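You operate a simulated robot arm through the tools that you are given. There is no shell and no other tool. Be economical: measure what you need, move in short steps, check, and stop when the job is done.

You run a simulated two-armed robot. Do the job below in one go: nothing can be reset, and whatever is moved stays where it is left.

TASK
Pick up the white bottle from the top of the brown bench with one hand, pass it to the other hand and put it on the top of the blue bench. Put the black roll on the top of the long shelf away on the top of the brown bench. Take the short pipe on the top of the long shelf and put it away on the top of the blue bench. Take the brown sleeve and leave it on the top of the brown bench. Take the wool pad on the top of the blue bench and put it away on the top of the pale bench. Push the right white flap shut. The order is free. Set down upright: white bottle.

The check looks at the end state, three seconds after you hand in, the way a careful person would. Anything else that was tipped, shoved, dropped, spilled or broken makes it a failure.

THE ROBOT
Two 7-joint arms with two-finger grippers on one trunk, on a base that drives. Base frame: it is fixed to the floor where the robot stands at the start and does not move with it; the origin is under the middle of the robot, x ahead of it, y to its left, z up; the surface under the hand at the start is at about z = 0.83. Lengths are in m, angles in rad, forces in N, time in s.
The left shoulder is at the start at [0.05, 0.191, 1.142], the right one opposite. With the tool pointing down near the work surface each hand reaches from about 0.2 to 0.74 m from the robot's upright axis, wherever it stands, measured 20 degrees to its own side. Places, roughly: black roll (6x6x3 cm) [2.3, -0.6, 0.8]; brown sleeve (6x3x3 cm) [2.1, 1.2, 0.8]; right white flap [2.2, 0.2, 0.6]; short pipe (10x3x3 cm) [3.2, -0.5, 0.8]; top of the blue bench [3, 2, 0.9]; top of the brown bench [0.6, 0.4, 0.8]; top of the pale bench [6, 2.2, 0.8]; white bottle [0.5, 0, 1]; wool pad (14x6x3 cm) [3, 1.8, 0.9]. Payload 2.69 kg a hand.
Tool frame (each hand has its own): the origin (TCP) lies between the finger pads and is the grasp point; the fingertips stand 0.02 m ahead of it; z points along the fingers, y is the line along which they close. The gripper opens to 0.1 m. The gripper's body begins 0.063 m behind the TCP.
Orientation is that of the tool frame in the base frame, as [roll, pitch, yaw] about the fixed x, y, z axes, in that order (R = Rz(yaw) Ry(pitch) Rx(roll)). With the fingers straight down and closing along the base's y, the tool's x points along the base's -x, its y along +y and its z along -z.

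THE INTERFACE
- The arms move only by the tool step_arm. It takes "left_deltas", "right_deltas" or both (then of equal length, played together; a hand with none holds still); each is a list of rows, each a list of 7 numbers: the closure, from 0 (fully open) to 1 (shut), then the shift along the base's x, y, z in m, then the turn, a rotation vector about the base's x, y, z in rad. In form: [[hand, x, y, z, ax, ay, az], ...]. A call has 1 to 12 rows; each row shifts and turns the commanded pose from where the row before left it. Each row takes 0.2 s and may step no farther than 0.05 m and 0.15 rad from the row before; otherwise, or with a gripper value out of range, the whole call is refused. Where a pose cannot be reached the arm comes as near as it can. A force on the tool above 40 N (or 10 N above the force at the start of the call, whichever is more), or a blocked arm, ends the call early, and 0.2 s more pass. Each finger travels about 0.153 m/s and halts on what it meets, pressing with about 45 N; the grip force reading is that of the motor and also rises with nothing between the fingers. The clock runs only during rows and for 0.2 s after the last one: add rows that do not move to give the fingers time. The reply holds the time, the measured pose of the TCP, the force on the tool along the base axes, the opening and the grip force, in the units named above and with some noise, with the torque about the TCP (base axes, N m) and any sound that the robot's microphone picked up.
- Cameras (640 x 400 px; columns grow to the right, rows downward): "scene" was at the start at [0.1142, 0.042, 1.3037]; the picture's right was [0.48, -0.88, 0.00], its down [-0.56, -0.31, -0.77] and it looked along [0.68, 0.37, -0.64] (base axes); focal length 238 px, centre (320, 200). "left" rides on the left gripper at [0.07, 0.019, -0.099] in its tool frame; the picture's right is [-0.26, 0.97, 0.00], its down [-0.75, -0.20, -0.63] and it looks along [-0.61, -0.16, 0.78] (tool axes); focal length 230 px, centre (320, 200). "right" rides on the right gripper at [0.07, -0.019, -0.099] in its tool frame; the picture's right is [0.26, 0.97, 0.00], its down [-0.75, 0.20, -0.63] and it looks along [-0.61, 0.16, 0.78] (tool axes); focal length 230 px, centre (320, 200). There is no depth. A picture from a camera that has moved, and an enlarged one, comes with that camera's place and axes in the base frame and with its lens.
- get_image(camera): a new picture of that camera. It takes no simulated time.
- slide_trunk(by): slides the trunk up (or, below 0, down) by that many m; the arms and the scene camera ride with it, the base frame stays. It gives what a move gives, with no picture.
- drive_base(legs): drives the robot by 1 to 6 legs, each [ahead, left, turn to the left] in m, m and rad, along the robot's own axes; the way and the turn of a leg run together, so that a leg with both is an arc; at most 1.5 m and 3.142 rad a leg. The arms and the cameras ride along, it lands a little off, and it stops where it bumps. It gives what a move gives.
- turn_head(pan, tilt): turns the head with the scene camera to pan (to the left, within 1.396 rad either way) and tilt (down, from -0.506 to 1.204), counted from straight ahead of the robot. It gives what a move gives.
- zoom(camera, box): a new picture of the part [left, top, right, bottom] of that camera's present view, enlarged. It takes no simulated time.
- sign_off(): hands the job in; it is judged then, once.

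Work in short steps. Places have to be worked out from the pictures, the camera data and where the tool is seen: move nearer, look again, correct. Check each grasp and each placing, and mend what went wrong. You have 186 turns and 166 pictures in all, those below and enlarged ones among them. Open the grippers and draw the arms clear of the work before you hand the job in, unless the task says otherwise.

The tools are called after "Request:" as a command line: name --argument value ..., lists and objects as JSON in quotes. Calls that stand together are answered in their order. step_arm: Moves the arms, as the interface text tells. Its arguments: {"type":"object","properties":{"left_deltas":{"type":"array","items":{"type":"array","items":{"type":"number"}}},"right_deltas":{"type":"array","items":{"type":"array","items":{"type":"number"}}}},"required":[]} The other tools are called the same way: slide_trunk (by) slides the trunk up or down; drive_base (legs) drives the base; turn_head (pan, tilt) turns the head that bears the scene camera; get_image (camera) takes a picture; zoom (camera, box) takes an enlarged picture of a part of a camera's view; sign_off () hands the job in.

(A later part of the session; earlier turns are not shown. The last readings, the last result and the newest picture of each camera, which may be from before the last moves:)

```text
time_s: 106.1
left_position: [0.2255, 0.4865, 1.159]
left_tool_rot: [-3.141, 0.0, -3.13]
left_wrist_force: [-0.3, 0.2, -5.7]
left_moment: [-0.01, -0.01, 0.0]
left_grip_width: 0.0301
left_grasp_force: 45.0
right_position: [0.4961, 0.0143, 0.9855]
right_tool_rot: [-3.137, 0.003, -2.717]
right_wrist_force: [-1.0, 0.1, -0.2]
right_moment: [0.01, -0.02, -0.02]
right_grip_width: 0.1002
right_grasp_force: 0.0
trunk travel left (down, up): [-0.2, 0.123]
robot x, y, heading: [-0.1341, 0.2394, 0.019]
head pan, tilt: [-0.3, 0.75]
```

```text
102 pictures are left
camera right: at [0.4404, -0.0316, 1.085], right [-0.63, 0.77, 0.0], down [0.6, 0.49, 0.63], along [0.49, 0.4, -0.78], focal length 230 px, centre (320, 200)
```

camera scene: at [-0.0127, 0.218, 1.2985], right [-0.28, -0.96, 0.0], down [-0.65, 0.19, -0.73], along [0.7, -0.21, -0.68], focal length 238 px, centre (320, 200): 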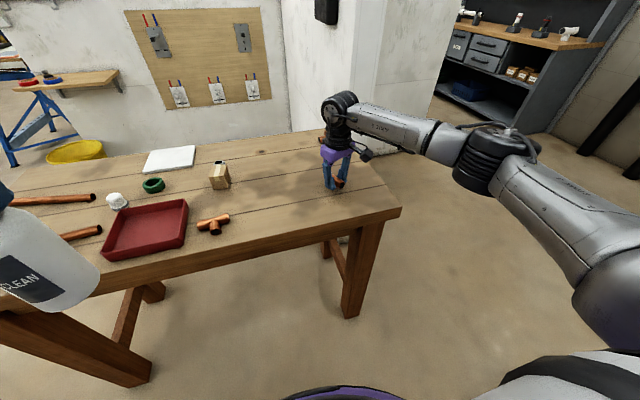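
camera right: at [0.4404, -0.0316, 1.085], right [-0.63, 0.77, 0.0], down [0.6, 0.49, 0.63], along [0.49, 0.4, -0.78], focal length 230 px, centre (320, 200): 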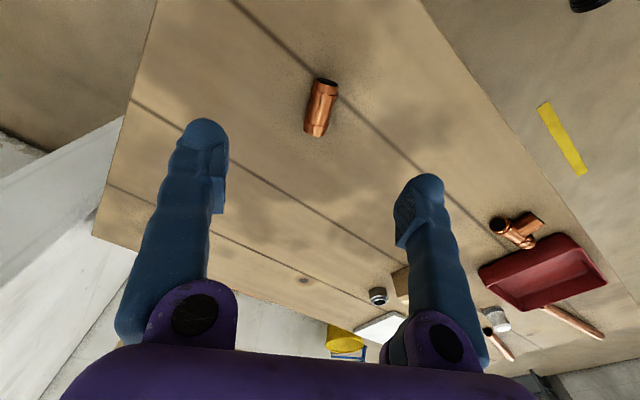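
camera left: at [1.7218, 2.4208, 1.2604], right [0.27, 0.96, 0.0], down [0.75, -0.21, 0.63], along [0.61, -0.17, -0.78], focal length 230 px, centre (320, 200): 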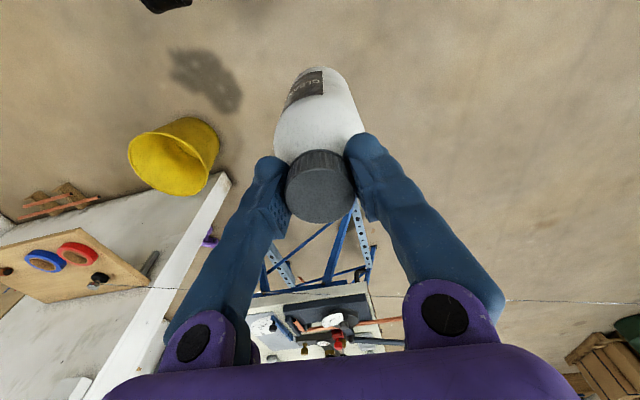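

The sleeve rests on the bench. Tucking the right arm and looking to the right for a route around the wing wall.

Request:
step_arm --right_deltas '[[0, -0.03, 0, 0.03, 0, 0, -0.1], [0, -0.035, 0, 0.03, 0, 0, -0.1], [0, -0.035, 0, 0.03, 0, 0, -0.1], [0, -0.035, 0, 0.03, 0, 0, -0.1], [0, -0.04, 0, 0.02, 0, 0, -0.02], [0, -0.04, 0, 0, 0, 0, 0], [0, -0.04, 0, 0, 0, 0, 0]]'

Request:
turn_head --pan -0.9 --tilt 0.4

Request:
get_image --camera "scene"

```text
time_s: 107.7
left_position: [0.2238, 0.4864, 1.1599]
left_tool_rot: [3.141, 0.001, -3.13]
left_wrist_force: [-0.8, 0.0, -4.6]
left_moment: [0.0, 0.0, 0.02]
left_grip_width: 0.0299
left_grasp_force: 45.3
right_position: [0.243, 0.0179, 1.1293]
right_tool_rot: [-3.139, 0.002, -3.137]
right_wrist_force: [-1.3, 1.9, -0.6]
right_moment: [0.01, -0.03, -0.03]
right_grip_width: 0.0999
right_grasp_force: 0.1
trunk travel left (down, up): [-0.2, 0.123]
robot x, y, heading: [-0.129, 0.2407, 0.014]
head pan, tilt: [-0.3, 0.75]
```

```text
time_s: 108.7
left_position: [0.2261, 0.4868, 1.1609]
left_tool_rot: [-3.141, -0.003, -3.13]
left_wrist_force: [0.1, -0.1, -4.8]
left_moment: [0.01, -0.02, -0.03]
left_grip_width: 0.0301
left_grasp_force: 44.5
right_position: [0.2427, 0.0192, 1.1293]
right_tool_rot: [-3.138, 0.0, -3.14]
right_wrist_force: [-1.0, 0.3, -0.4]
right_moment: [-0.03, -0.02, 0.01]
right_grip_width: 0.1001
right_grasp_force: 0.0
trunk travel left (down, up): [-0.2, 0.123]
robot x, y, heading: [-0.131, 0.2379, 0.01]
head pan, tilt: [-0.901, 0.4]
```

```text
101 pictures are left
camera scene: at [-0.0335, 0.1698, 1.3296], right [-0.78, -0.63, 0.0], down [-0.25, 0.3, -0.92], along [0.58, -0.71, -0.39], focal length 238 px, centre (320, 200)
```

scene: 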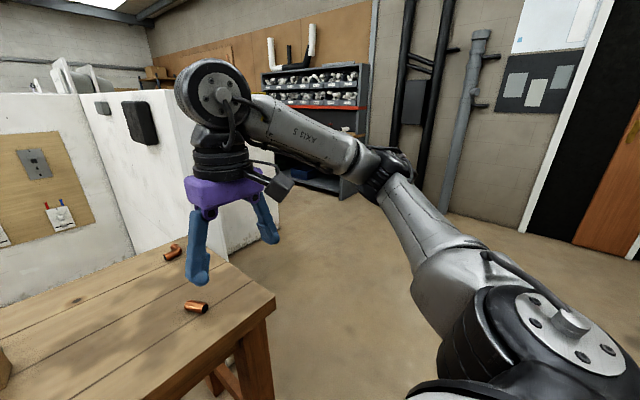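

The floor on the right is free. Strafing right past the bench.

Request:
drive_base --legs '[[0, -1.4, 0]]'

Request:
turn_head --pan 0.0 --tilt 0.3

Request:
get_image --camera "scene"

```text
time_s: 121.2
left_position: [0.237, -0.9193, 1.1598]
left_tool_rot: [-3.14, -0.001, 3.141]
left_wrist_force: [-0.8, 0.2, -5.3]
left_moment: [-0.04, 0.03, 0.0]
left_grip_width: 0.0299
left_grasp_force: 44.7
right_position: [0.2501, -1.3879, 1.129]
right_tool_rot: [-3.139, 0.001, 3.137]
right_wrist_force: [-0.1, 0.1, 0.3]
right_moment: [0.0, -0.01, 0.05]
right_grip_width: 0.1001
right_grasp_force: 0.0
trunk travel left (down, up): [-0.2, 0.123]
robot x, y, heading: [-0.1216, -1.1654, -0.002]
head pan, tilt: [-0.901, 0.4]
```

```text
time_s: 122.4
left_position: [0.2377, -0.9194, 1.1599]
left_tool_rot: [-3.141, 0.0, -3.139]
left_wrist_force: [-0.3, 0.5, -5.0]
left_moment: [-0.05, 0.02, -0.01]
left_grip_width: 0.0301
left_grasp_force: 45.2
right_position: [0.2499, -1.3877, 1.1288]
right_tool_rot: [-3.137, 0.0, 3.136]
right_wrist_force: [0.3, 0.0, -1.0]
right_moment: [-0.01, -0.01, 0.02]
right_grip_width: 0.1002
right_grasp_force: 0.1
trunk travel left (down, up): [-0.2, 0.123]
robot x, y, heading: [-0.1256, -1.1621, 0.002]
head pan, tilt: [0.0, 0.3]
```

```text
100 pictures are left
camera scene: at [0.0109, -1.1619, 1.3388], right [0.0, -1.0, 0.0], down [-0.3, 0.0, -0.96], along [0.96, 0.0, -0.3], focal length 238 px, centre (320, 200)
```

scene: 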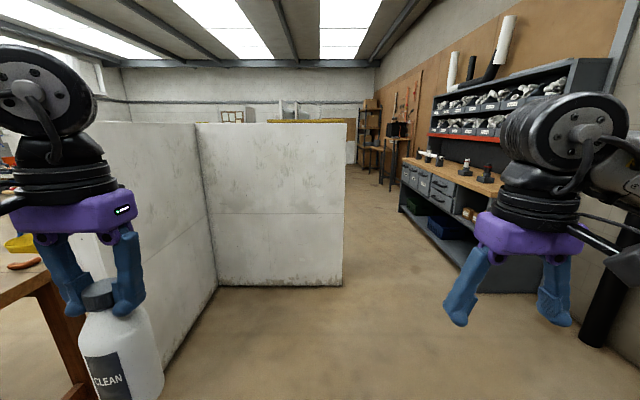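

A second panel (x≈1.76, y −0.3…−1.33) leaves a corridor between it and the grey shelving (y≈−2.35). I'll go through sideways, facing left (+y), since the robot is narrower front-to-back.

Request:
drive_base --legs '[[0, -0.74, 0], [0, 0, 1.571]]'

Request:
turn_head --pan -1.35 --tilt 0.35

Request:
get_image --camera "scene"

```text
time_s: 132.8
left_position: [-0.3603, -1.5021, 1.1601]
left_tool_rot: [-3.141, -0.003, -1.598]
left_wrist_force: [0.3, 0.1, -4.4]
left_moment: [0.01, 0.01, -0.01]
left_grip_width: 0.0296
left_grasp_force: 45.4
right_position: [0.1077, -1.5047, 1.1292]
right_tool_rot: [-3.14, 0.001, -1.608]
right_wrist_force: [0.2, -0.6, -0.4]
right_moment: [0.01, -0.02, -0.02]
right_grip_width: 0.1
right_grasp_force: 0.1
trunk travel left (down, up): [-0.2, 0.123]
robot x, y, heading: [-0.1291, -1.873, 1.543]
head pan, tilt: [0.0, 0.3]
```

```text
time_s: 134.3
left_position: [-0.3616, -1.5031, 1.1584]
left_tool_rot: [-3.14, -0.005, -1.599]
left_wrist_force: [-0.7, 0.2, -5.5]
left_moment: [0.01, 0.0, 0.01]
left_grip_width: 0.0301
left_grasp_force: 45.0
right_position: [0.1079, -1.5042, 1.1293]
right_tool_rot: [-3.139, 0.0, -1.608]
right_wrist_force: [0.3, 0.6, 1.0]
right_moment: [0.0, -0.04, 0.0]
right_grip_width: 0.1002
right_grasp_force: 0.1
trunk travel left (down, up): [-0.2, 0.123]
robot x, y, heading: [-0.1277, -1.8677, 1.541]
head pan, tilt: [-1.349, 0.351]
```

```text
99 pictures are left
camera scene: at [-0.0369, -1.81, 1.3342], right [0.19, -0.98, 0.0], down [-0.34, -0.07, -0.94], along [0.92, 0.18, -0.34], focal length 238 px, centre (320, 200)
```

scene: 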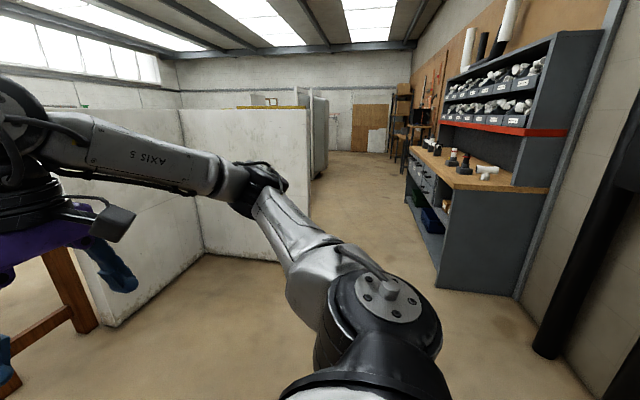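

Corridor clear. Strafing along +x.

Request:
drive_base --legs '[[0, -1.4, 0.03]]'

Request:
turn_head --pan -0.8 --tilt 0.35

Request:
get_image --camera "scene"

```text
time_s: 146.8
left_position: [1.0462, -1.5431, 1.1606]
left_tool_rot: [-3.14, -0.002, -1.6]
left_wrist_force: [0.5, 1.1, -4.9]
left_moment: [0.02, 0.05, -0.02]
left_grip_width: 0.03
left_grasp_force: 45.1
right_position: [1.5155, -1.5434, 1.1283]
right_tool_rot: [-3.139, 0.0, -1.607]
right_wrist_force: [0.1, 0.4, -0.2]
right_moment: [0.04, -0.01, -0.03]
right_grip_width: 0.1
right_grasp_force: 0.0
trunk travel left (down, up): [-0.2, 0.123]
robot x, y, heading: [1.2783, -1.9101, 1.543]
head pan, tilt: [-1.349, 0.351]
```

```text
time_s: 147.8
left_position: [1.0476, -1.5434, 1.1591]
left_tool_rot: [3.141, -0.001, -1.6]
left_wrist_force: [0.0, 0.7, -4.6]
left_moment: [-0.03, -0.03, 0.0]
left_grip_width: 0.0302
left_grasp_force: 44.9
right_position: [1.5149, -1.5442, 1.1303]
right_tool_rot: [-3.138, 0.001, -1.608]
right_wrist_force: [0.0, 0.3, 0.3]
right_moment: [0.01, -0.03, 0.0]
right_grip_width: 0.1001
right_grasp_force: 0.1
trunk travel left (down, up): [-0.2, 0.123]
robot x, y, heading: [1.2749, -1.9133, 1.543]
head pan, tilt: [-0.799, 0.351]
```

```text
98 pictures are left
camera scene: at [1.3481, -1.8049, 1.3342], right [0.68, -0.74, 0.0], down [-0.25, -0.23, -0.94], along [0.69, 0.63, -0.34], focal length 238 px, centre (320, 200)
```

scene: 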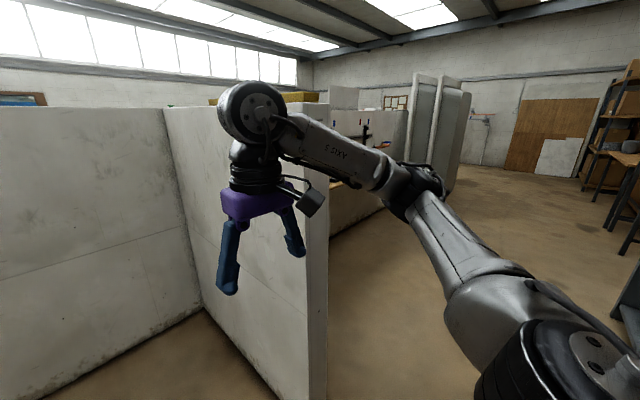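

The panel end is clear of the hands by ~15 cm. Continuing 1.3 m.

Request:
drive_base --legs '[[0, -1.3, 0.03]]'

Request:
turn_head --pan 0.0 --tilt 0.35

Request:
get_image --camera "scene"

Request:
turn_head --pan -0.9 --tilt 0.3

Request:
get_image --camera "scene"

```text
time_s: 159.5
left_position: [2.3497, -1.5737, 1.1597]
left_tool_rot: [-3.141, -0.003, -1.583]
left_wrist_force: [0.4, 0.2, -4.2]
left_moment: [-0.01, 0.0, -0.02]
left_grip_width: 0.0301
left_grasp_force: 45.1
right_position: [2.8173, -1.5674, 1.1292]
right_tool_rot: [-3.139, 0.001, -1.592]
right_wrist_force: [0.4, 0.1, 0.2]
right_moment: [-0.01, 0.0, 0.02]
right_grip_width: 0.1
right_grasp_force: 0.1
trunk travel left (down, up): [-0.2, 0.123]
robot x, y, heading: [2.5868, -1.9368, 1.56]
head pan, tilt: [-0.799, 0.351]
```

```text
time_s: 160.6
left_position: [2.3502, -1.573, 1.1603]
left_tool_rot: [3.141, -0.002, -1.584]
left_wrist_force: [0.3, 0.0, -5.5]
left_moment: [0.01, -0.04, 0.01]
left_grip_width: 0.0299
left_grasp_force: 45.2
right_position: [2.8173, -1.5668, 1.1284]
right_tool_rot: [-3.137, -0.001, -1.593]
right_wrist_force: [0.1, 0.8, 0.2]
right_moment: [-0.01, 0.0, 0.02]
right_grip_width: 0.0999
right_grasp_force: 0.1
trunk travel left (down, up): [-0.2, 0.123]
robot x, y, heading: [2.5866, -1.9389, 1.559]
head pan, tilt: [0.0, 0.351]
```

```text
97 pictures are left
camera scene: at [2.5881, -1.8016, 1.3341], right [1.0, -0.01, 0.0], down [0.0, -0.34, -0.94], along [0.01, 0.94, -0.34], focal length 238 px, centre (320, 200)
```

scene: 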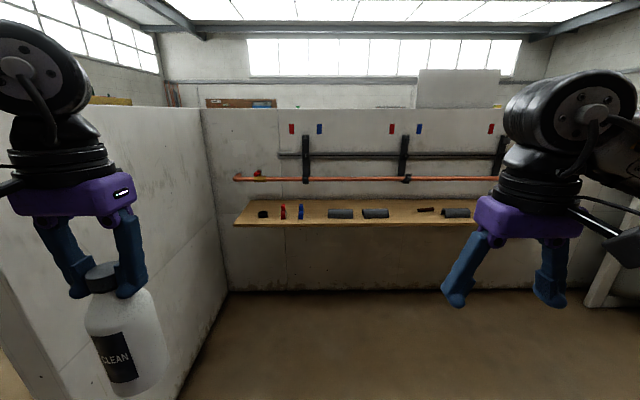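

```text
time_s: 161.8
left_position: [2.3496, -1.5727, 1.1599]
left_tool_rot: [3.14, -0.003, -1.585]
left_wrist_force: [-0.2, 0.9, -5.3]
left_moment: [-0.02, -0.04, 0.0]
left_grip_width: 0.0301
left_grasp_force: 45.5
right_position: [2.8164, -1.568, 1.1284]
right_tool_rot: [-3.139, 0.001, -1.591]
right_wrist_force: [0.9, -0.9, 0.2]
right_moment: [-0.01, -0.01, 0.01]
right_grip_width: 0.0999
right_grasp_force: 0.0
trunk travel left (down, up): [-0.2, 0.123]
robot x, y, heading: [2.5885, -1.9365, 1.561]
head pan, tilt: [-0.901, 0.3]
```

```text
96 pictures are left
camera scene: at [2.6607, -1.8375, 1.3389], right [0.61, -0.79, 0.0], down [-0.23, -0.18, -0.96], along [0.76, 0.58, -0.3], focal length 238 px, centre (320, 200)
```

scene: 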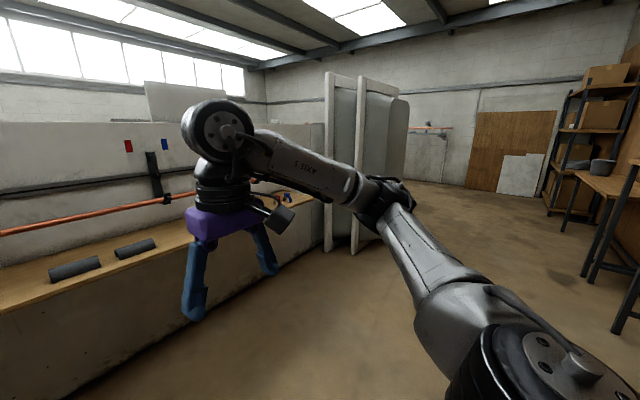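

The long shelf is ahead; the short pipe is near (3.15, −0.55), the black roll near (2.28, −0.6). Since the pipe also goes to the blue bench, I'll take it with the free right hand now.

Request:
drive_base --legs '[[0.65, -0.4, 0]]'

Request:
turn_head --pan 0.0 --tilt 0.6

Request:
get_image --camera "scene"

Request:
get_image --camera "right"

```text
time_s: 165.9
left_position: [2.7451, -0.9376, 1.1596]
left_tool_rot: [-3.141, -0.002, -1.576]
left_wrist_force: [0.7, 0.2, -5.1]
left_moment: [-0.01, -0.04, 0.02]
left_grip_width: 0.0297
left_grasp_force: 45.1
right_position: [3.2128, -0.9255, 1.1293]
right_tool_rot: [-3.138, 0.001, -1.584]
right_wrist_force: [0.0, -0.5, 1.1]
right_moment: [-0.03, 0.03, -0.02]
right_grip_width: 0.1
right_grasp_force: 0.1
trunk travel left (down, up): [-0.2, 0.123]
robot x, y, heading: [2.9827, -1.2977, 1.571]
head pan, tilt: [-0.901, 0.3]
```

```text
time_s: 167.1
left_position: [2.7445, -0.9373, 1.1595]
left_tool_rot: [3.141, -0.003, -1.575]
left_wrist_force: [0.6, 0.2, -5.0]
left_moment: [0.02, -0.01, 0.03]
left_grip_width: 0.0301
left_grasp_force: 45.3
right_position: [3.2154, -0.9269, 1.1293]
right_tool_rot: [-3.138, 0.001, -1.583]
right_wrist_force: [0.2, 0.5, -0.1]
right_moment: [0.01, -0.01, -0.01]
right_grip_width: 0.1001
right_grasp_force: 0.0
trunk travel left (down, up): [-0.2, 0.123]
robot x, y, heading: [2.9853, -1.3014, 1.571]
head pan, tilt: [0.0, 0.6]
```

```text
95 pictures are left
camera scene: at [2.9861, -1.1679, 1.3114], right [1.0, -0.01, 0.0], down [0.0, -0.56, -0.83], along [0.0, 0.83, -0.56], focal length 238 px, centre (320, 200)
```

scene: 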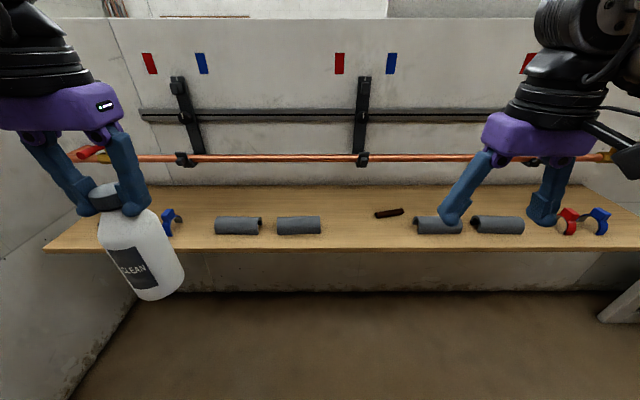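

```text
94 pictures are left
camera right: at [3.2312, -0.9972, 1.2276], right [-0.97, -0.25, 0.0], down [-0.19, 0.75, 0.63], along [-0.15, 0.61, -0.78], focal length 230 px, centre (320, 200)
```

right: 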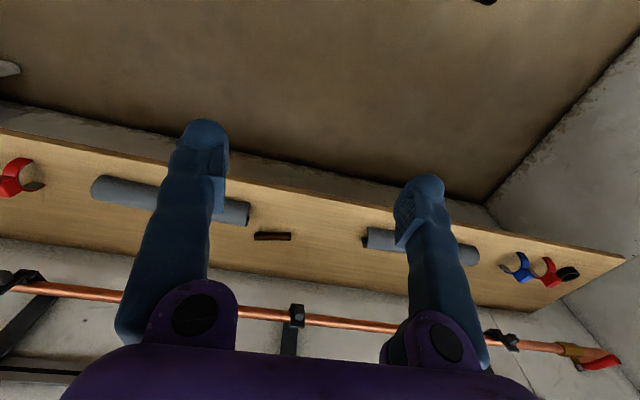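

The short pipe (10 cm) lies at ≈(3.232, −0.507), axis ~18° from x; the wall is at y≈−0.30, so a vertical grasp has room. I'll yaw the right hand −1.26 and move in front of it.

Request:
step_arm --right_deltas '[[0, 0, 0.02, -0.01, 0, 0, -0.14], [0, 0, 0.03, -0.01, 0, 0, -0.14], [0, 0, 0.03, -0.01, 0, 0, -0.14], [0, 0, 0.03, -0.02, 0, 0, -0.14], [0, 0, 0.03, -0.02, 0, 0, -0.14], [0, 0.003, 0.03, -0.02, 0, 0, -0.14], [0, 0.003, 0.03, -0.02, 0, 0, -0.14], [0, 0.003, 0.03, -0.02, 0, 0, -0.14], [0, 0.003, 0.03, 0, 0, 0, -0.14], [0, 0, 0, 0, 0, 0, 0]]'

Request:
get_image --camera "right"

```text
time_s: 169.3
left_position: [2.7468, -0.9367, 1.1597]
left_tool_rot: [3.141, -0.001, -1.576]
left_wrist_force: [-1.0, 0.3, -4.3]
left_moment: [0.0, 0.01, 0.03]
left_grip_width: 0.03
left_grasp_force: 45.3
right_position: [3.226, -0.6666, 0.9995]
right_tool_rot: [-3.139, 0.002, -2.845]
right_wrist_force: [-0.1, 0.5, -0.5]
right_moment: [0.01, 0.01, -0.01]
right_grip_width: 0.1001
right_grasp_force: 0.1
trunk travel left (down, up): [-0.2, 0.123]
robot x, y, heading: [2.9881, -1.299, 1.566]
head pan, tilt: [0.0, 0.6]
```

```text
93 pictures are left
camera right: at [3.1652, -0.7052, 1.0985], right [-0.53, 0.85, 0.0], down [0.66, 0.41, 0.63], along [0.54, 0.33, -0.78], focal length 230 px, centre (320, 200)
```

right: 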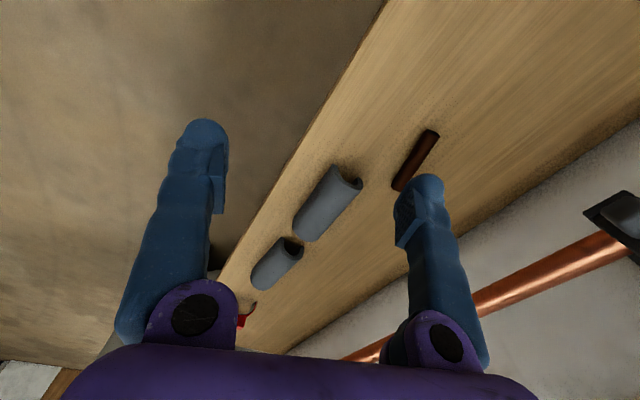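

The yaw works; the pipe centre is (3.237, −0.501), axis ~12°. Moving over it.

Request:
step_arm --right_deltas '[[0, 0.004, 0.045, 0, 0, 0, -0.08], [0, 0.004, 0.045, 0, 0, 0, 0], [0, 0.003, 0.045, 0, 0, 0, 0], [0, 0, 0.03, -0.03, 0, 0, 0], [0, 0, 0, -0.04, 0, 0, 0], [0, 0, 0, -0.03, 0, 0, 0], [0, 0, 0, 0, 0, 0, 0]]'

Request:
get_image --camera "right"

```text
time_s: 170.9
left_position: [2.7463, -0.9369, 1.1586]
left_tool_rot: [-3.141, -0.002, -1.574]
left_wrist_force: [0.5, -0.5, -5.3]
left_moment: [0.01, -0.02, -0.03]
left_grip_width: 0.0299
left_grasp_force: 44.7
right_position: [3.24, -0.5998, 0.917]
right_tool_rot: [-3.138, 0.002, -2.923]
right_wrist_force: [0.0, -0.6, 0.9]
right_moment: [0.04, -0.01, -0.01]
right_grip_width: 0.1002
right_grasp_force: 0.2
right hand out of reach, approached as far as the arm can: row 2, 3, 4
trunk travel left (down, up): [-0.2, 0.123]
robot x, y, heading: [2.985, -1.297, 1.564]
head pan, tilt: [0.0, 0.6]
```

```text
92 pictures are left
camera right: at [3.1755, -0.6338, 1.016], right [-0.46, 0.89, 0.0], down [0.69, 0.36, 0.63], along [0.56, 0.29, -0.78], focal length 230 px, centre (320, 200)
```

right: 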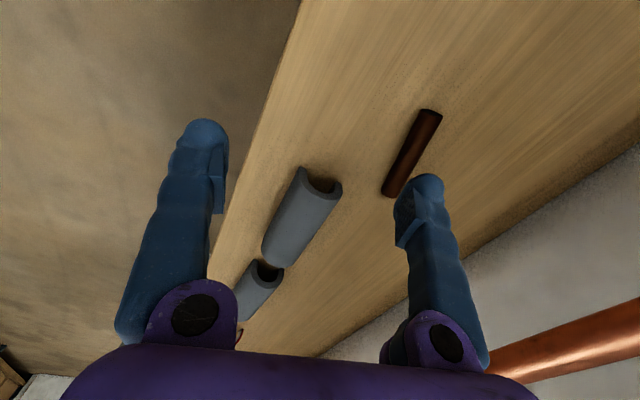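

Out of reach by 10 cm; driving ahead 0.1 m (fingertips well above the shelf).

Request:
drive_base --legs '[[0.1, 0, 0]]'

Request:
get_image --camera "right"

```text
time_s: 172.0
left_position: [2.7451, -0.8374, 1.16]
left_tool_rot: [3.141, -0.003, -1.572]
left_wrist_force: [-0.3, 0.8, -4.8]
left_moment: [-0.01, -0.04, 0.01]
left_grip_width: 0.0302
left_grasp_force: 45.3
right_position: [3.238, -0.5003, 0.9178]
right_tool_rot: [-3.14, 0.002, -2.92]
right_wrist_force: [0.9, 0.0, -0.8]
right_moment: [-0.03, -0.02, 0.02]
right_grip_width: 0.0999
right_grasp_force: 0.0
trunk travel left (down, up): [-0.2, 0.123]
robot x, y, heading: [2.9871, -1.1965, 1.566]
head pan, tilt: [0.0, 0.6]
```

```text
91 pictures are left
camera right: at [3.1737, -0.533, 1.0158], right [-0.46, 0.89, 0.0], down [0.69, 0.36, 0.63], along [0.56, 0.29, -0.78], focal length 230 px, centre (320, 200)
```

right: 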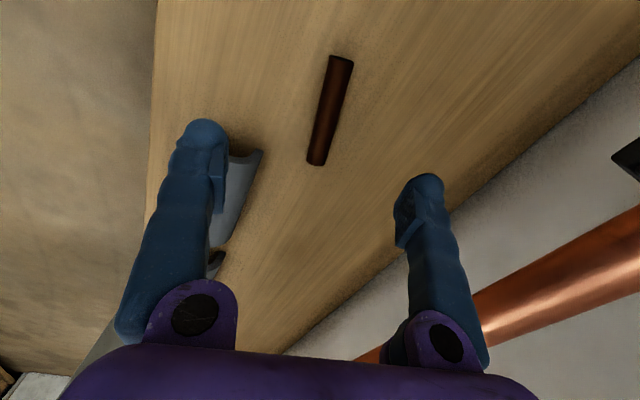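

Pipe centre (3.235, −0.495). I'll pre-close to 6 cm to stay clear of the grey half-shell, then descend.

Request:
step_arm --right_deltas '[[0.4, -0.003, 0.005, 0, 0, 0, 0.03], [0.4, 0, 0, 0, 0, 0, 0], [0.4, 0, 0, -0.035, 0, 0, 0], [0.4, 0, 0, -0.03, 0, 0, 0], [0.4, 0, 0, 0, 0, 0, 0]]'

Request:
get_image --camera "right"

```text
time_s: 173.2
left_position: [2.7453, -0.8385, 1.1597]
left_tool_rot: [-3.141, -0.002, -1.571]
left_wrist_force: [-0.3, 0.2, -5.0]
left_moment: [0.01, -0.04, 0.01]
left_grip_width: 0.0299
left_grasp_force: 44.9
right_position: [3.2375, -0.5046, 0.8533]
right_tool_rot: [-3.137, 0.002, -2.89]
right_wrist_force: [0.5, 0.2, 0.3]
right_moment: [-0.01, 0.02, 0.0]
right_grip_width: 0.0599
right_grasp_force: 0.0
right hand out of reach, approached as far as the arm can: row 3, 4
trunk travel left (down, up): [-0.2, 0.123]
robot x, y, heading: [2.9875, -1.199, 1.57]
head pan, tilt: [0.0, 0.6]
```

```text
90 pictures are left
camera right: at [3.175, -0.5395, 0.9509], right [-0.49, 0.87, 0.0], down [0.68, 0.38, 0.63], along [0.55, 0.31, -0.78], focal length 230 px, centre (320, 200)
```

right: 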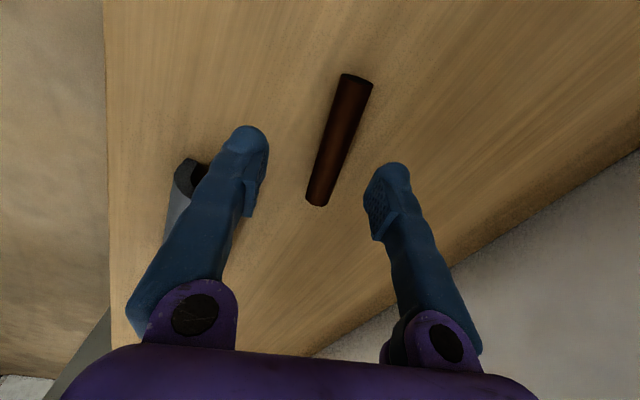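

Still at the reach limit; I'll raise, drive 5 cm more ahead, recentre and descend.

Request:
step_arm --right_deltas '[[0.4, 0, -0.02, 0.04, 0, 0, 0], [0.4, 0, -0.02, 0.0, 0, 0, 0]]'

Request:
drive_base --legs '[[0.05, 0, 0]]'

Request:
get_image --camera "right"

```text
time_s: 173.8
left_position: [2.7442, -0.8377, 1.1593]
left_tool_rot: [-3.14, -0.002, -1.573]
left_wrist_force: [0.3, -0.4, -4.2]
left_moment: [-0.01, -0.04, -0.03]
left_grip_width: 0.0298
left_grasp_force: 44.8
right_position: [3.2345, -0.5428, 0.8923]
right_tool_rot: [-3.138, 0.002, -2.89]
right_wrist_force: [0.6, -0.6, 0.2]
right_moment: [-0.02, -0.04, -0.01]
right_grip_width: 0.0602
right_grasp_force: 0.1
trunk travel left (down, up): [-0.2, 0.123]
robot x, y, heading: [2.9842, -1.1945, 1.574]
head pan, tilt: [0.0, 0.6]
```

```text
time_s: 174.8
left_position: [2.7452, -0.7871, 1.1597]
left_tool_rot: [-3.141, -0.005, -1.571]
left_wrist_force: [1.0, -0.9, -5.5]
left_moment: [-0.01, 0.02, -0.01]
left_grip_width: 0.03
left_grasp_force: 45.4
right_position: [3.2337, -0.4913, 0.8918]
right_tool_rot: [-3.136, 0.0, -2.888]
right_wrist_force: [-0.8, 0.6, 0.3]
right_moment: [-0.06, 0.0, -0.02]
right_grip_width: 0.0596
right_grasp_force: 0.1
trunk travel left (down, up): [-0.2, 0.123]
robot x, y, heading: [2.9843, -1.1463, 1.571]
head pan, tilt: [0.0, 0.6]
```

```text
89 pictures are left
camera right: at [3.1719, -0.527, 0.9893], right [-0.49, 0.87, 0.0], down [0.68, 0.38, 0.63], along [0.55, 0.31, -0.78], focal length 230 px, centre (320, 200)
```

right: 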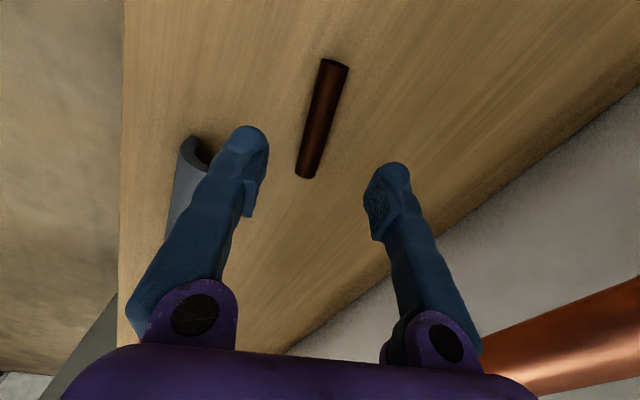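

Centred on the pipe. Descending stepwise.

Request:
step_arm --right_deltas '[[0.4, 0.001, -0.002, -0.03, 0, 0, 0], [0.4, 0, 0, -0.02, 0, 0, 0], [0.4, 0, 0, -0.012, 0, 0, 0], [0.4, 0, 0, -0.006, 0, 0, 0], [0.4, 0, 0, 0, 0, 0, 0]]'

Request:
get_image --camera "right"

```text
time_s: 176.0
left_position: [2.7448, -0.7886, 1.1587]
left_tool_rot: [-3.141, -0.002, -1.569]
left_wrist_force: [-0.2, -0.6, -4.5]
left_moment: [-0.03, 0.0, 0.02]
left_grip_width: 0.03
left_grasp_force: 44.8
right_position: [3.2349, -0.4936, 0.823]
right_tool_rot: [-3.138, 0.002, -2.889]
right_wrist_force: [-0.5, -0.3, -0.1]
right_moment: [0.02, 0.02, -0.03]
right_grip_width: 0.06
right_grasp_force: 0.1
trunk travel left (down, up): [-0.2, 0.123]
robot x, y, heading: [2.9887, -1.1486, 1.568]
head pan, tilt: [0.0, 0.6]
```

```text
88 pictures are left
camera right: at [3.1731, -0.5288, 0.9215], right [-0.49, 0.87, 0.0], down [0.68, 0.38, 0.63], along [0.55, 0.31, -0.78], focal length 230 px, centre (320, 200)
```

right: 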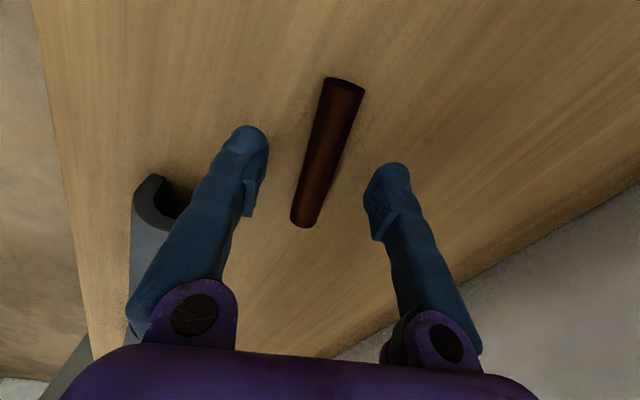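

Request:
step_arm --right_deltas '[[0.4, 0, 0, -0.006, 0, 0, 0], [0.4, 0, 0, -0.005, 0, 0, 0], [0.4, 0, 0, 0, 0, 0, 0]]'

```text
time_s: 176.8
left_position: [2.7448, -0.7878, 1.1596]
left_tool_rot: [-3.14, -0.001, -1.571]
left_wrist_force: [-1.2, 0.4, -6.4]
left_moment: [0.0, -0.03, 0.0]
left_grip_width: 0.0302
left_grasp_force: 45.1
right_position: [3.2342, -0.4936, 0.8127]
right_tool_rot: [-3.136, 0.002, -2.89]
right_wrist_force: [-1.5, 0.2, 0.2]
right_moment: [-0.01, -0.01, -0.01]
right_grip_width: 0.0599
right_grasp_force: 0.0
trunk travel left (down, up): [-0.2, 0.123]
robot x, y, heading: [2.9859, -1.1482, 1.571]
head pan, tilt: [0.0, 0.6]
```

No contact with the shelf yet; closing and lifting.

Request:
step_arm --right_deltas '[[0.7, 0, 0, 0, 0, 0, 0], [0.95, 0, 0, 0, 0, 0, 0], [0.95, 0, 0, 0, 0, 0, 0], [0.95, 0, 0, 0, 0, 0, 0], [0.95, 0, 0, 0.03, 0, 0, 0], [0.95, 0, 0, 0.04, 0, 0, 0], [0.95, 0, 0, 0.04, 0, 0, 0]]'

Request:
get_image --camera "right"

```text
time_s: 178.4
left_position: [2.744, -0.7887, 1.1594]
left_tool_rot: [-3.141, -0.002, -1.571]
left_wrist_force: [0.1, -0.4, -4.9]
left_moment: [0.0, -0.01, 0.0]
left_grip_width: 0.0303
left_grasp_force: 45.0
right_position: [3.2341, -0.4964, 0.9221]
right_tool_rot: [-3.137, 0.002, -2.888]
right_wrist_force: [0.7, -0.1, 0.0]
right_moment: [-0.02, -0.02, -0.01]
right_grip_width: 0.0052
right_grasp_force: 0.0
trunk travel left (down, up): [-0.2, 0.123]
robot x, y, heading: [2.9851, -1.1467, 1.571]
head pan, tilt: [0.0, 0.6]
```

```text
87 pictures are left
camera right: at [3.1716, -0.5321, 1.0209], right [-0.49, 0.87, 0.0], down [0.68, 0.38, 0.63], along [0.55, 0.31, -0.78], focal length 230 px, centre (320, 200)
```

right: 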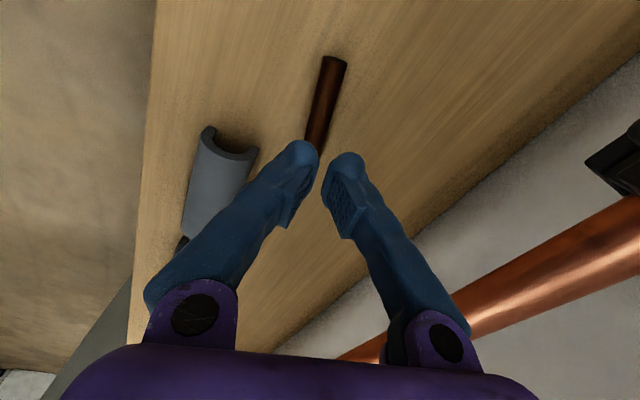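

The fingers closed just above the pipe; re-solving, the shelf is lower (pipe centre z≈0.787, at (3.243, −0.489)). Reopening and going lower.

Request:
step_arm --right_deltas '[[0.4, 0.008, 0.007, 0, 0, 0, 0], [0.4, 0, 0, -0.03, 0, 0, 0], [0.4, 0, 0, -0.04, 0, 0, 0], [0.4, 0, 0, -0.04, 0, 0, 0], [0.4, 0, 0, -0.007, 0, 0, 0], [0.4, 0, 0, 0, 0, 0, 0]]'

Request:
get_image --camera "right"

```text
time_s: 179.8
left_position: [2.7442, -0.7886, 1.1602]
left_tool_rot: [3.141, -0.004, -1.571]
left_wrist_force: [-0.3, -0.1, -5.2]
left_moment: [0.01, -0.06, 0.01]
left_grip_width: 0.0299
left_grasp_force: 45.0
right_position: [3.2427, -0.4875, 0.8051]
right_tool_rot: [-3.137, 0.003, -2.89]
right_wrist_force: [-0.8, 0.1, 0.1]
right_moment: [0.0, 0.05, -0.01]
right_grip_width: 0.0599
right_grasp_force: 0.1
trunk travel left (down, up): [-0.2, 0.123]
robot x, y, heading: [2.9833, -1.1473, 1.572]
head pan, tilt: [0.0, 0.6]
```

```text
86 pictures are left
camera right: at [3.1796, -0.5231, 0.9023], right [-0.49, 0.87, 0.0], down [0.68, 0.38, 0.63], along [0.55, 0.31, -0.78], focal length 230 px, centre (320, 200)
```

right: 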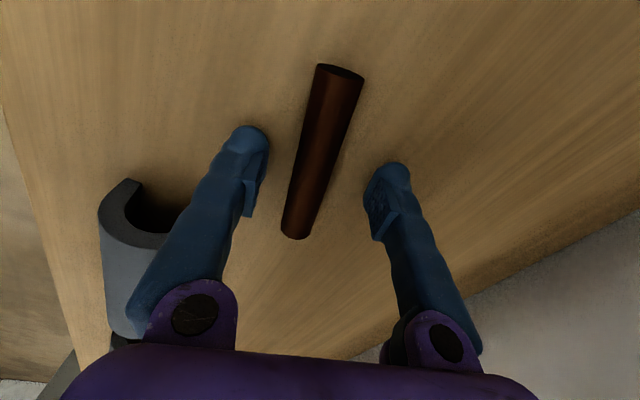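

Request:
step_arm --right_deltas '[[0.4, 0, 0, -0.005, 0, 0, 0], [0.4, 0, 0, -0.004, 0, 0, 0], [0.4, 0, 0, 0, 0, 0, 0]]'

Request:
step_arm --right_deltas '[[0.4, 0, 0, -0.003, 0, 0, 0], [0.4, 0, 0, 0, 0, 0, 0]]'

```text
time_s: 180.6
left_position: [2.744, -0.7887, 1.1608]
left_tool_rot: [3.14, 0.001, -1.57]
left_wrist_force: [0.6, 0.9, -4.7]
left_moment: [0.0, 0.02, -0.01]
left_grip_width: 0.03
left_grasp_force: 45.2
right_position: [3.2429, -0.4873, 0.7998]
right_tool_rot: [3.139, 0.004, -2.89]
right_wrist_force: [3.8, 3.8, 20.6]
right_moment: [-0.45, -0.21, 0.2]
right_grip_width: 0.0595
right_grasp_force: 0.0
trunk travel left (down, up): [-0.2, 0.123]
robot x, y, heading: [2.9878, -1.1474, 1.571]
head pan, tilt: [0.0, 0.6]
```

```text
time_s: 181.2
left_position: [2.7439, -0.7904, 1.1603]
left_tool_rot: [-3.138, 0.002, -1.57]
left_wrist_force: [0.6, 0.1, -5.5]
left_moment: [0.0, 0.01, -0.01]
left_grip_width: 0.0301
left_grasp_force: 45.2
right_position: [3.2428, -0.486, 0.7991]
right_tool_rot: [3.136, 0.005, -2.89]
right_wrist_force: [4.0, 3.7, 36.2]
right_moment: [-1.14, -0.35, 0.06]
right_grip_width: 0.0595
right_grasp_force: 0.1
trunk travel left (down, up): [-0.2, 0.123]
robot x, y, heading: [2.9856, -1.152, 1.571]
head pan, tilt: [0.0, 0.6]
```

Shelf contact (top at z≈0.78). Raising a few mm and closing.

Request:
step_arm --right_deltas '[[0.4, 0, 0, 0.009, 0, 0, 0], [0.7, 0, 0, 0, 0, 0, 0], [0.95, 0, 0, 0, 0, 0, 0], [0.95, 0, 0, 0, 0, 0, 0], [0.95, 0, 0, 0.03, 0, 0, 0], [0.95, 0, 0, 0.04, 0, 0, 0], [0.95, 0, 0, 0.04, 0, 0, 0]]'

Request:
get_image --camera "right"

```text
time_s: 182.8
left_position: [2.7437, -0.789, 1.1591]
left_tool_rot: [3.141, 0.0, -1.571]
left_wrist_force: [-0.5, -0.5, -5.5]
left_moment: [0.0, -0.01, 0.01]
left_grip_width: 0.0299
left_grasp_force: 45.1
right_position: [3.2392, -0.4897, 0.9133]
right_tool_rot: [-3.139, 0.003, -2.889]
right_wrist_force: [-0.8, 0.4, -0.7]
right_moment: [0.05, -0.05, 0.01]
right_grip_width: 0.0188
right_grasp_force: 44.2
trunk travel left (down, up): [-0.2, 0.123]
robot x, y, heading: [2.9879, -1.1458, 1.569]
head pan, tilt: [0.0, 0.6]
```

```text
85 pictures are left
camera right: at [3.1783, -0.5243, 1.0121], right [-0.49, 0.87, 0.0], down [0.68, 0.38, 0.63], along [0.55, 0.31, -0.78], focal length 230 px, centre (320, 200)
```

right: 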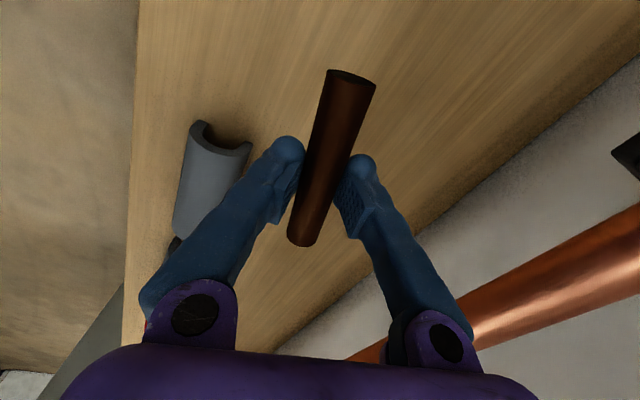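

The pipe is in the right hand. Retracting the hand, backing off the shelf and looking for the route to the right.

Request:
step_arm --right_deltas '[[0.95, 0, -0.03, 0.03, 0, 0, 0], [0.95, 0, -0.04, 0.025, 0, 0, 0], [0.95, 0, -0.04, 0.025, 0, 0, 0], [0.95, 0, -0.04, 0.025, 0, 0, 0], [0.95, 0, -0.04, 0.025, 0, 0, 0], [0.95, 0, -0.04, 0.025, 0, 0, 0], [0.95, 0, -0.04, 0.025, 0, 0, 0]]'

Request:
drive_base --legs '[[-0.3, -0.2, 0]]'

Request:
turn_head --pan -1.1 --tilt 0.25

Request:
get_image --camera "scene"

```text
time_s: 184.4
left_position: [2.7441, -0.7888, 1.1602]
left_tool_rot: [3.141, 0.0, -1.571]
left_wrist_force: [0.3, 0.5, -4.7]
left_moment: [0.06, 0.03, -0.03]
left_grip_width: 0.0302
left_grasp_force: 44.7
right_position: [3.2405, -0.7556, 1.0927]
right_tool_rot: [-3.139, 0.004, -2.889]
right_wrist_force: [0.8, 0.0, -0.6]
right_moment: [0.01, -0.02, -0.03]
right_grip_width: 0.0187
right_grasp_force: 44.3
trunk travel left (down, up): [-0.2, 0.123]
robot x, y, heading: [2.9854, -1.1481, 1.574]
head pan, tilt: [0.0, 0.6]
```

```text
time_s: 186.7
left_position: [2.9417, -1.083, 1.1598]
left_tool_rot: [-3.141, -0.003, -1.573]
left_wrist_force: [0.1, -0.7, -4.0]
left_moment: [0.0, 0.01, -0.03]
left_grip_width: 0.0299
left_grasp_force: 45.1
right_position: [3.437, -1.052, 1.093]
right_tool_rot: [-3.138, 0.002, -2.891]
right_wrist_force: [0.8, 0.5, 0.1]
right_moment: [0.0, -0.01, -0.01]
right_grip_width: 0.0187
right_grasp_force: 43.5
trunk travel left (down, up): [-0.2, 0.123]
robot x, y, heading: [3.1814, -1.4433, 1.564]
head pan, tilt: [0.0, 0.6]
```

```text
time_s: 188.1
left_position: [2.9406, -1.0826, 1.1597]
left_tool_rot: [3.14, -0.001, -1.575]
left_wrist_force: [0.1, 0.7, -5.2]
left_moment: [0.02, 0.02, 0.01]
left_grip_width: 0.0299
left_grasp_force: 45.2
right_position: [3.4378, -1.0514, 1.0918]
right_tool_rot: [-3.139, 0.004, -2.892]
right_wrist_force: [0.6, 0.3, -0.5]
right_moment: [0.02, 0.01, 0.03]
right_grip_width: 0.0188
right_grasp_force: 43.9
trunk travel left (down, up): [-0.2, 0.123]
robot x, y, heading: [3.1801, -1.4408, 1.568]
head pan, tilt: [-1.1, 0.25]
```

```text
84 pictures are left
camera scene: at [3.2642, -1.3605, 1.3436], right [0.45, -0.89, 0.0], down [-0.22, -0.11, -0.97], along [0.86, 0.44, -0.25], focal length 238 px, centre (320, 200)
```

scene: 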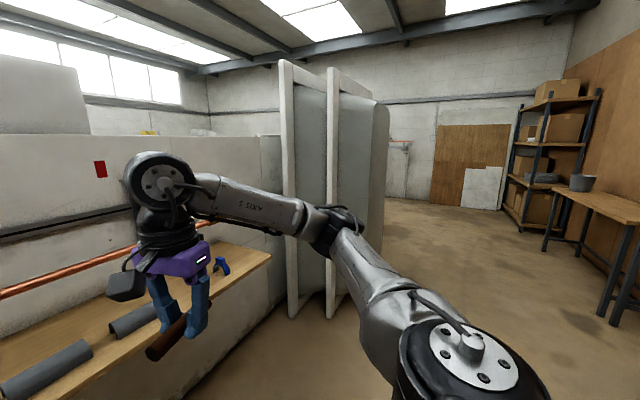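

Continuing along +x past the white screens.

Request:
drive_base --legs '[[-0.1, -1.3, 0], [0, -0.9, 0]]'

Request:
turn_head --pan 0.0 --tilt 0.25

Request:
get_image --camera "scene"

```text
time_s: 207.5
left_position: [5.14, -1.1748, 1.1589]
left_tool_rot: [-3.139, -0.002, -1.584]
left_wrist_force: [-0.5, -0.6, -4.5]
left_moment: [-0.02, 0.01, -0.02]
left_grip_width: 0.03
left_grasp_force: 45.0
right_position: [5.6365, -1.1483, 1.0915]
right_tool_rot: [-3.139, 0.003, -2.901]
right_wrist_force: [0.4, -0.5, -0.7]
right_moment: [-0.01, 0.0, 0.01]
right_grip_width: 0.0189
right_grasp_force: 44.2
trunk travel left (down, up): [-0.2, 0.123]
robot x, y, heading: [5.3776, -1.5377, 1.557]
head pan, tilt: [-1.1, 0.25]
```

```text
time_s: 208.8
left_position: [5.1398, -1.1761, 1.1598]
left_tool_rot: [-3.141, -0.001, -1.585]
left_wrist_force: [-0.3, 0.2, -5.8]
left_moment: [-0.04, 0.01, 0.02]
left_grip_width: 0.03
left_grasp_force: 44.6
right_position: [5.637, -1.1484, 1.0918]
right_tool_rot: [-3.137, 0.0, -2.903]
right_wrist_force: [-0.2, 0.1, -1.1]
right_moment: [0.02, 0.01, -0.01]
right_grip_width: 0.0189
right_grasp_force: 43.8
trunk travel left (down, up): [-0.2, 0.123]
robot x, y, heading: [5.3762, -1.5384, 1.552]
head pan, tilt: [0.0, 0.25]
```

```text
83 pictures are left
camera scene: at [5.378, -1.4034, 1.3436], right [1.0, -0.02, 0.0], down [0.0, -0.25, -0.97], along [0.02, 0.97, -0.25], focal length 238 px, centre (320, 200)
```

scene: 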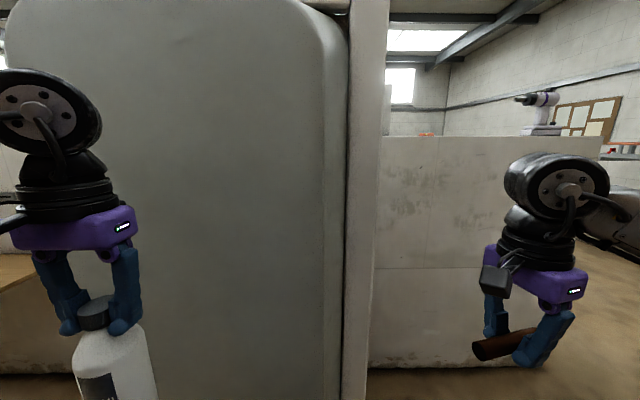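

Request:
turn_head --pan 1.0 --tilt 0.25

Request:
get_image --camera "scene"

Request:
turn_head --pan -0.8 --tilt 0.25

Request:
get_image --camera "scene"

```text
time_s: 210.1
left_position: [5.1397, -1.1756, 1.1598]
left_tool_rot: [-3.142, -0.003, -1.585]
left_wrist_force: [0.0, -0.6, -5.3]
left_moment: [0.0, 0.0, 0.0]
left_grip_width: 0.0297
left_grasp_force: 44.8
right_position: [5.6366, -1.1489, 1.0916]
right_tool_rot: [-3.138, 0.003, -2.902]
right_wrist_force: [-0.2, 0.1, -0.1]
right_moment: [-0.01, -0.02, 0.0]
right_grip_width: 0.0189
right_grasp_force: 44.0
trunk travel left (down, up): [-0.2, 0.123]
robot x, y, heading: [5.3803, -1.5398, 1.558]
head pan, tilt: [1.0, 0.25]
```

```text
82 pictures are left
camera scene: at [5.2988, -1.4451, 1.3436], right [0.55, 0.83, 0.0], down [0.21, -0.14, -0.97], along [-0.81, 0.54, -0.25], focal length 238 px, centre (320, 200)
```

scene: 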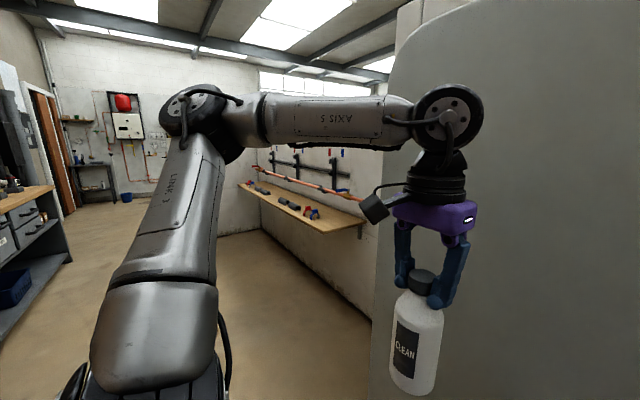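

```text
time_s: 211.9
left_position: [5.1399, -1.1743, 1.1591]
left_tool_rot: [3.141, -0.002, -1.584]
left_wrist_force: [0.2, 0.1, -4.6]
left_moment: [0.0, -0.02, 0.03]
left_grip_width: 0.0301
left_grasp_force: 44.9
right_position: [5.6365, -1.1491, 1.0913]
right_tool_rot: [-3.14, 0.002, -2.903]
right_wrist_force: [-0.4, -0.8, -0.5]
right_moment: [-0.02, 0.01, 0.01]
right_grip_width: 0.0185
right_grasp_force: 44.0
trunk travel left (down, up): [-0.2, 0.123]
robot x, y, heading: [5.3764, -1.5366, 1.557]
head pan, tilt: [-0.799, 0.25]
```

```text
81 pictures are left
camera scene: at [5.4444, -1.4326, 1.3436], right [0.69, -0.73, 0.0], down [-0.18, -0.17, -0.97], along [0.7, 0.67, -0.25], focal length 238 px, centre (320, 200)
```

scene: 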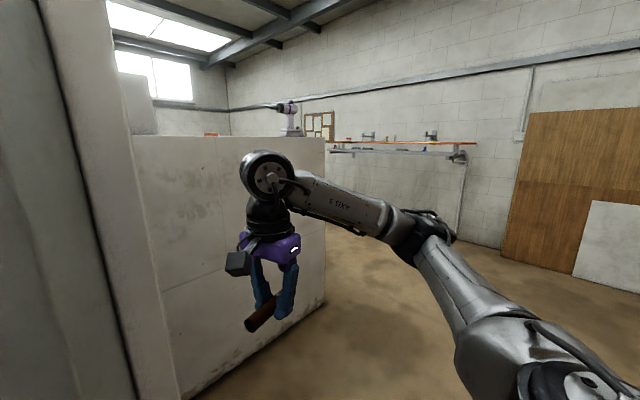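

The panel ends at about (6.74, −0.25); beyond it is open floor to the far wall. I'll go around that corner.

Request:
drive_base --legs '[[0, -1.5, 0.01], [0, -0.75, 0]]'

Request:
turn_head --pan 0.2 --tilt 0.25

Request:
get_image --camera "scene"

```text
time_s: 232.0
left_position: [7.4046, -1.1812, 1.158]
left_tool_rot: [-3.141, -0.003, -1.551]
left_wrist_force: [0.6, 0.4, -5.7]
left_moment: [-0.05, -0.04, -0.02]
left_grip_width: 0.0302
left_grasp_force: 44.6
right_position: [7.8992, -1.1369, 1.0919]
right_tool_rot: [-3.138, 0.001, -2.869]
right_wrist_force: [0.3, 0.6, -0.6]
right_moment: [-0.01, -0.02, 0.01]
right_grip_width: 0.0187
right_grasp_force: 43.9
trunk travel left (down, up): [-0.2, 0.123]
robot x, y, heading: [7.6527, -1.5334, 1.592]
head pan, tilt: [-0.799, 0.25]
```

```text
time_s: 233.3
left_position: [7.4044, -1.181, 1.1587]
left_tool_rot: [3.142, -0.001, -1.553]
left_wrist_force: [0.2, 0.8, -4.9]
left_moment: [0.01, -0.02, -0.02]
left_grip_width: 0.0301
left_grasp_force: 45.0
right_position: [7.8998, -1.1379, 1.0929]
right_tool_rot: [-3.139, 0.002, -2.869]
right_wrist_force: [0.7, 0.0, -0.2]
right_moment: [0.0, 0.0, 0.01]
right_grip_width: 0.0188
right_grasp_force: 44.0
trunk travel left (down, up): [-0.2, 0.123]
robot x, y, heading: [7.6516, -1.5368, 1.588]
head pan, tilt: [0.201, 0.25]
```

```text
80 pictures are left
camera scene: at [7.6313, -1.4035, 1.3436], right [0.98, 0.22, 0.0], down [0.05, -0.24, -0.97], along [-0.21, 0.95, -0.25], focal length 238 px, centre (320, 200)
```

scene: 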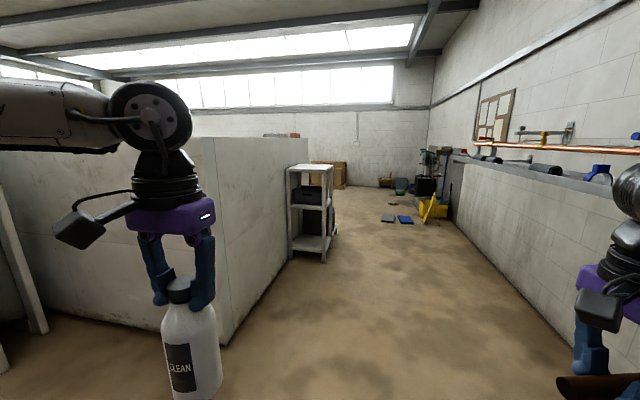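

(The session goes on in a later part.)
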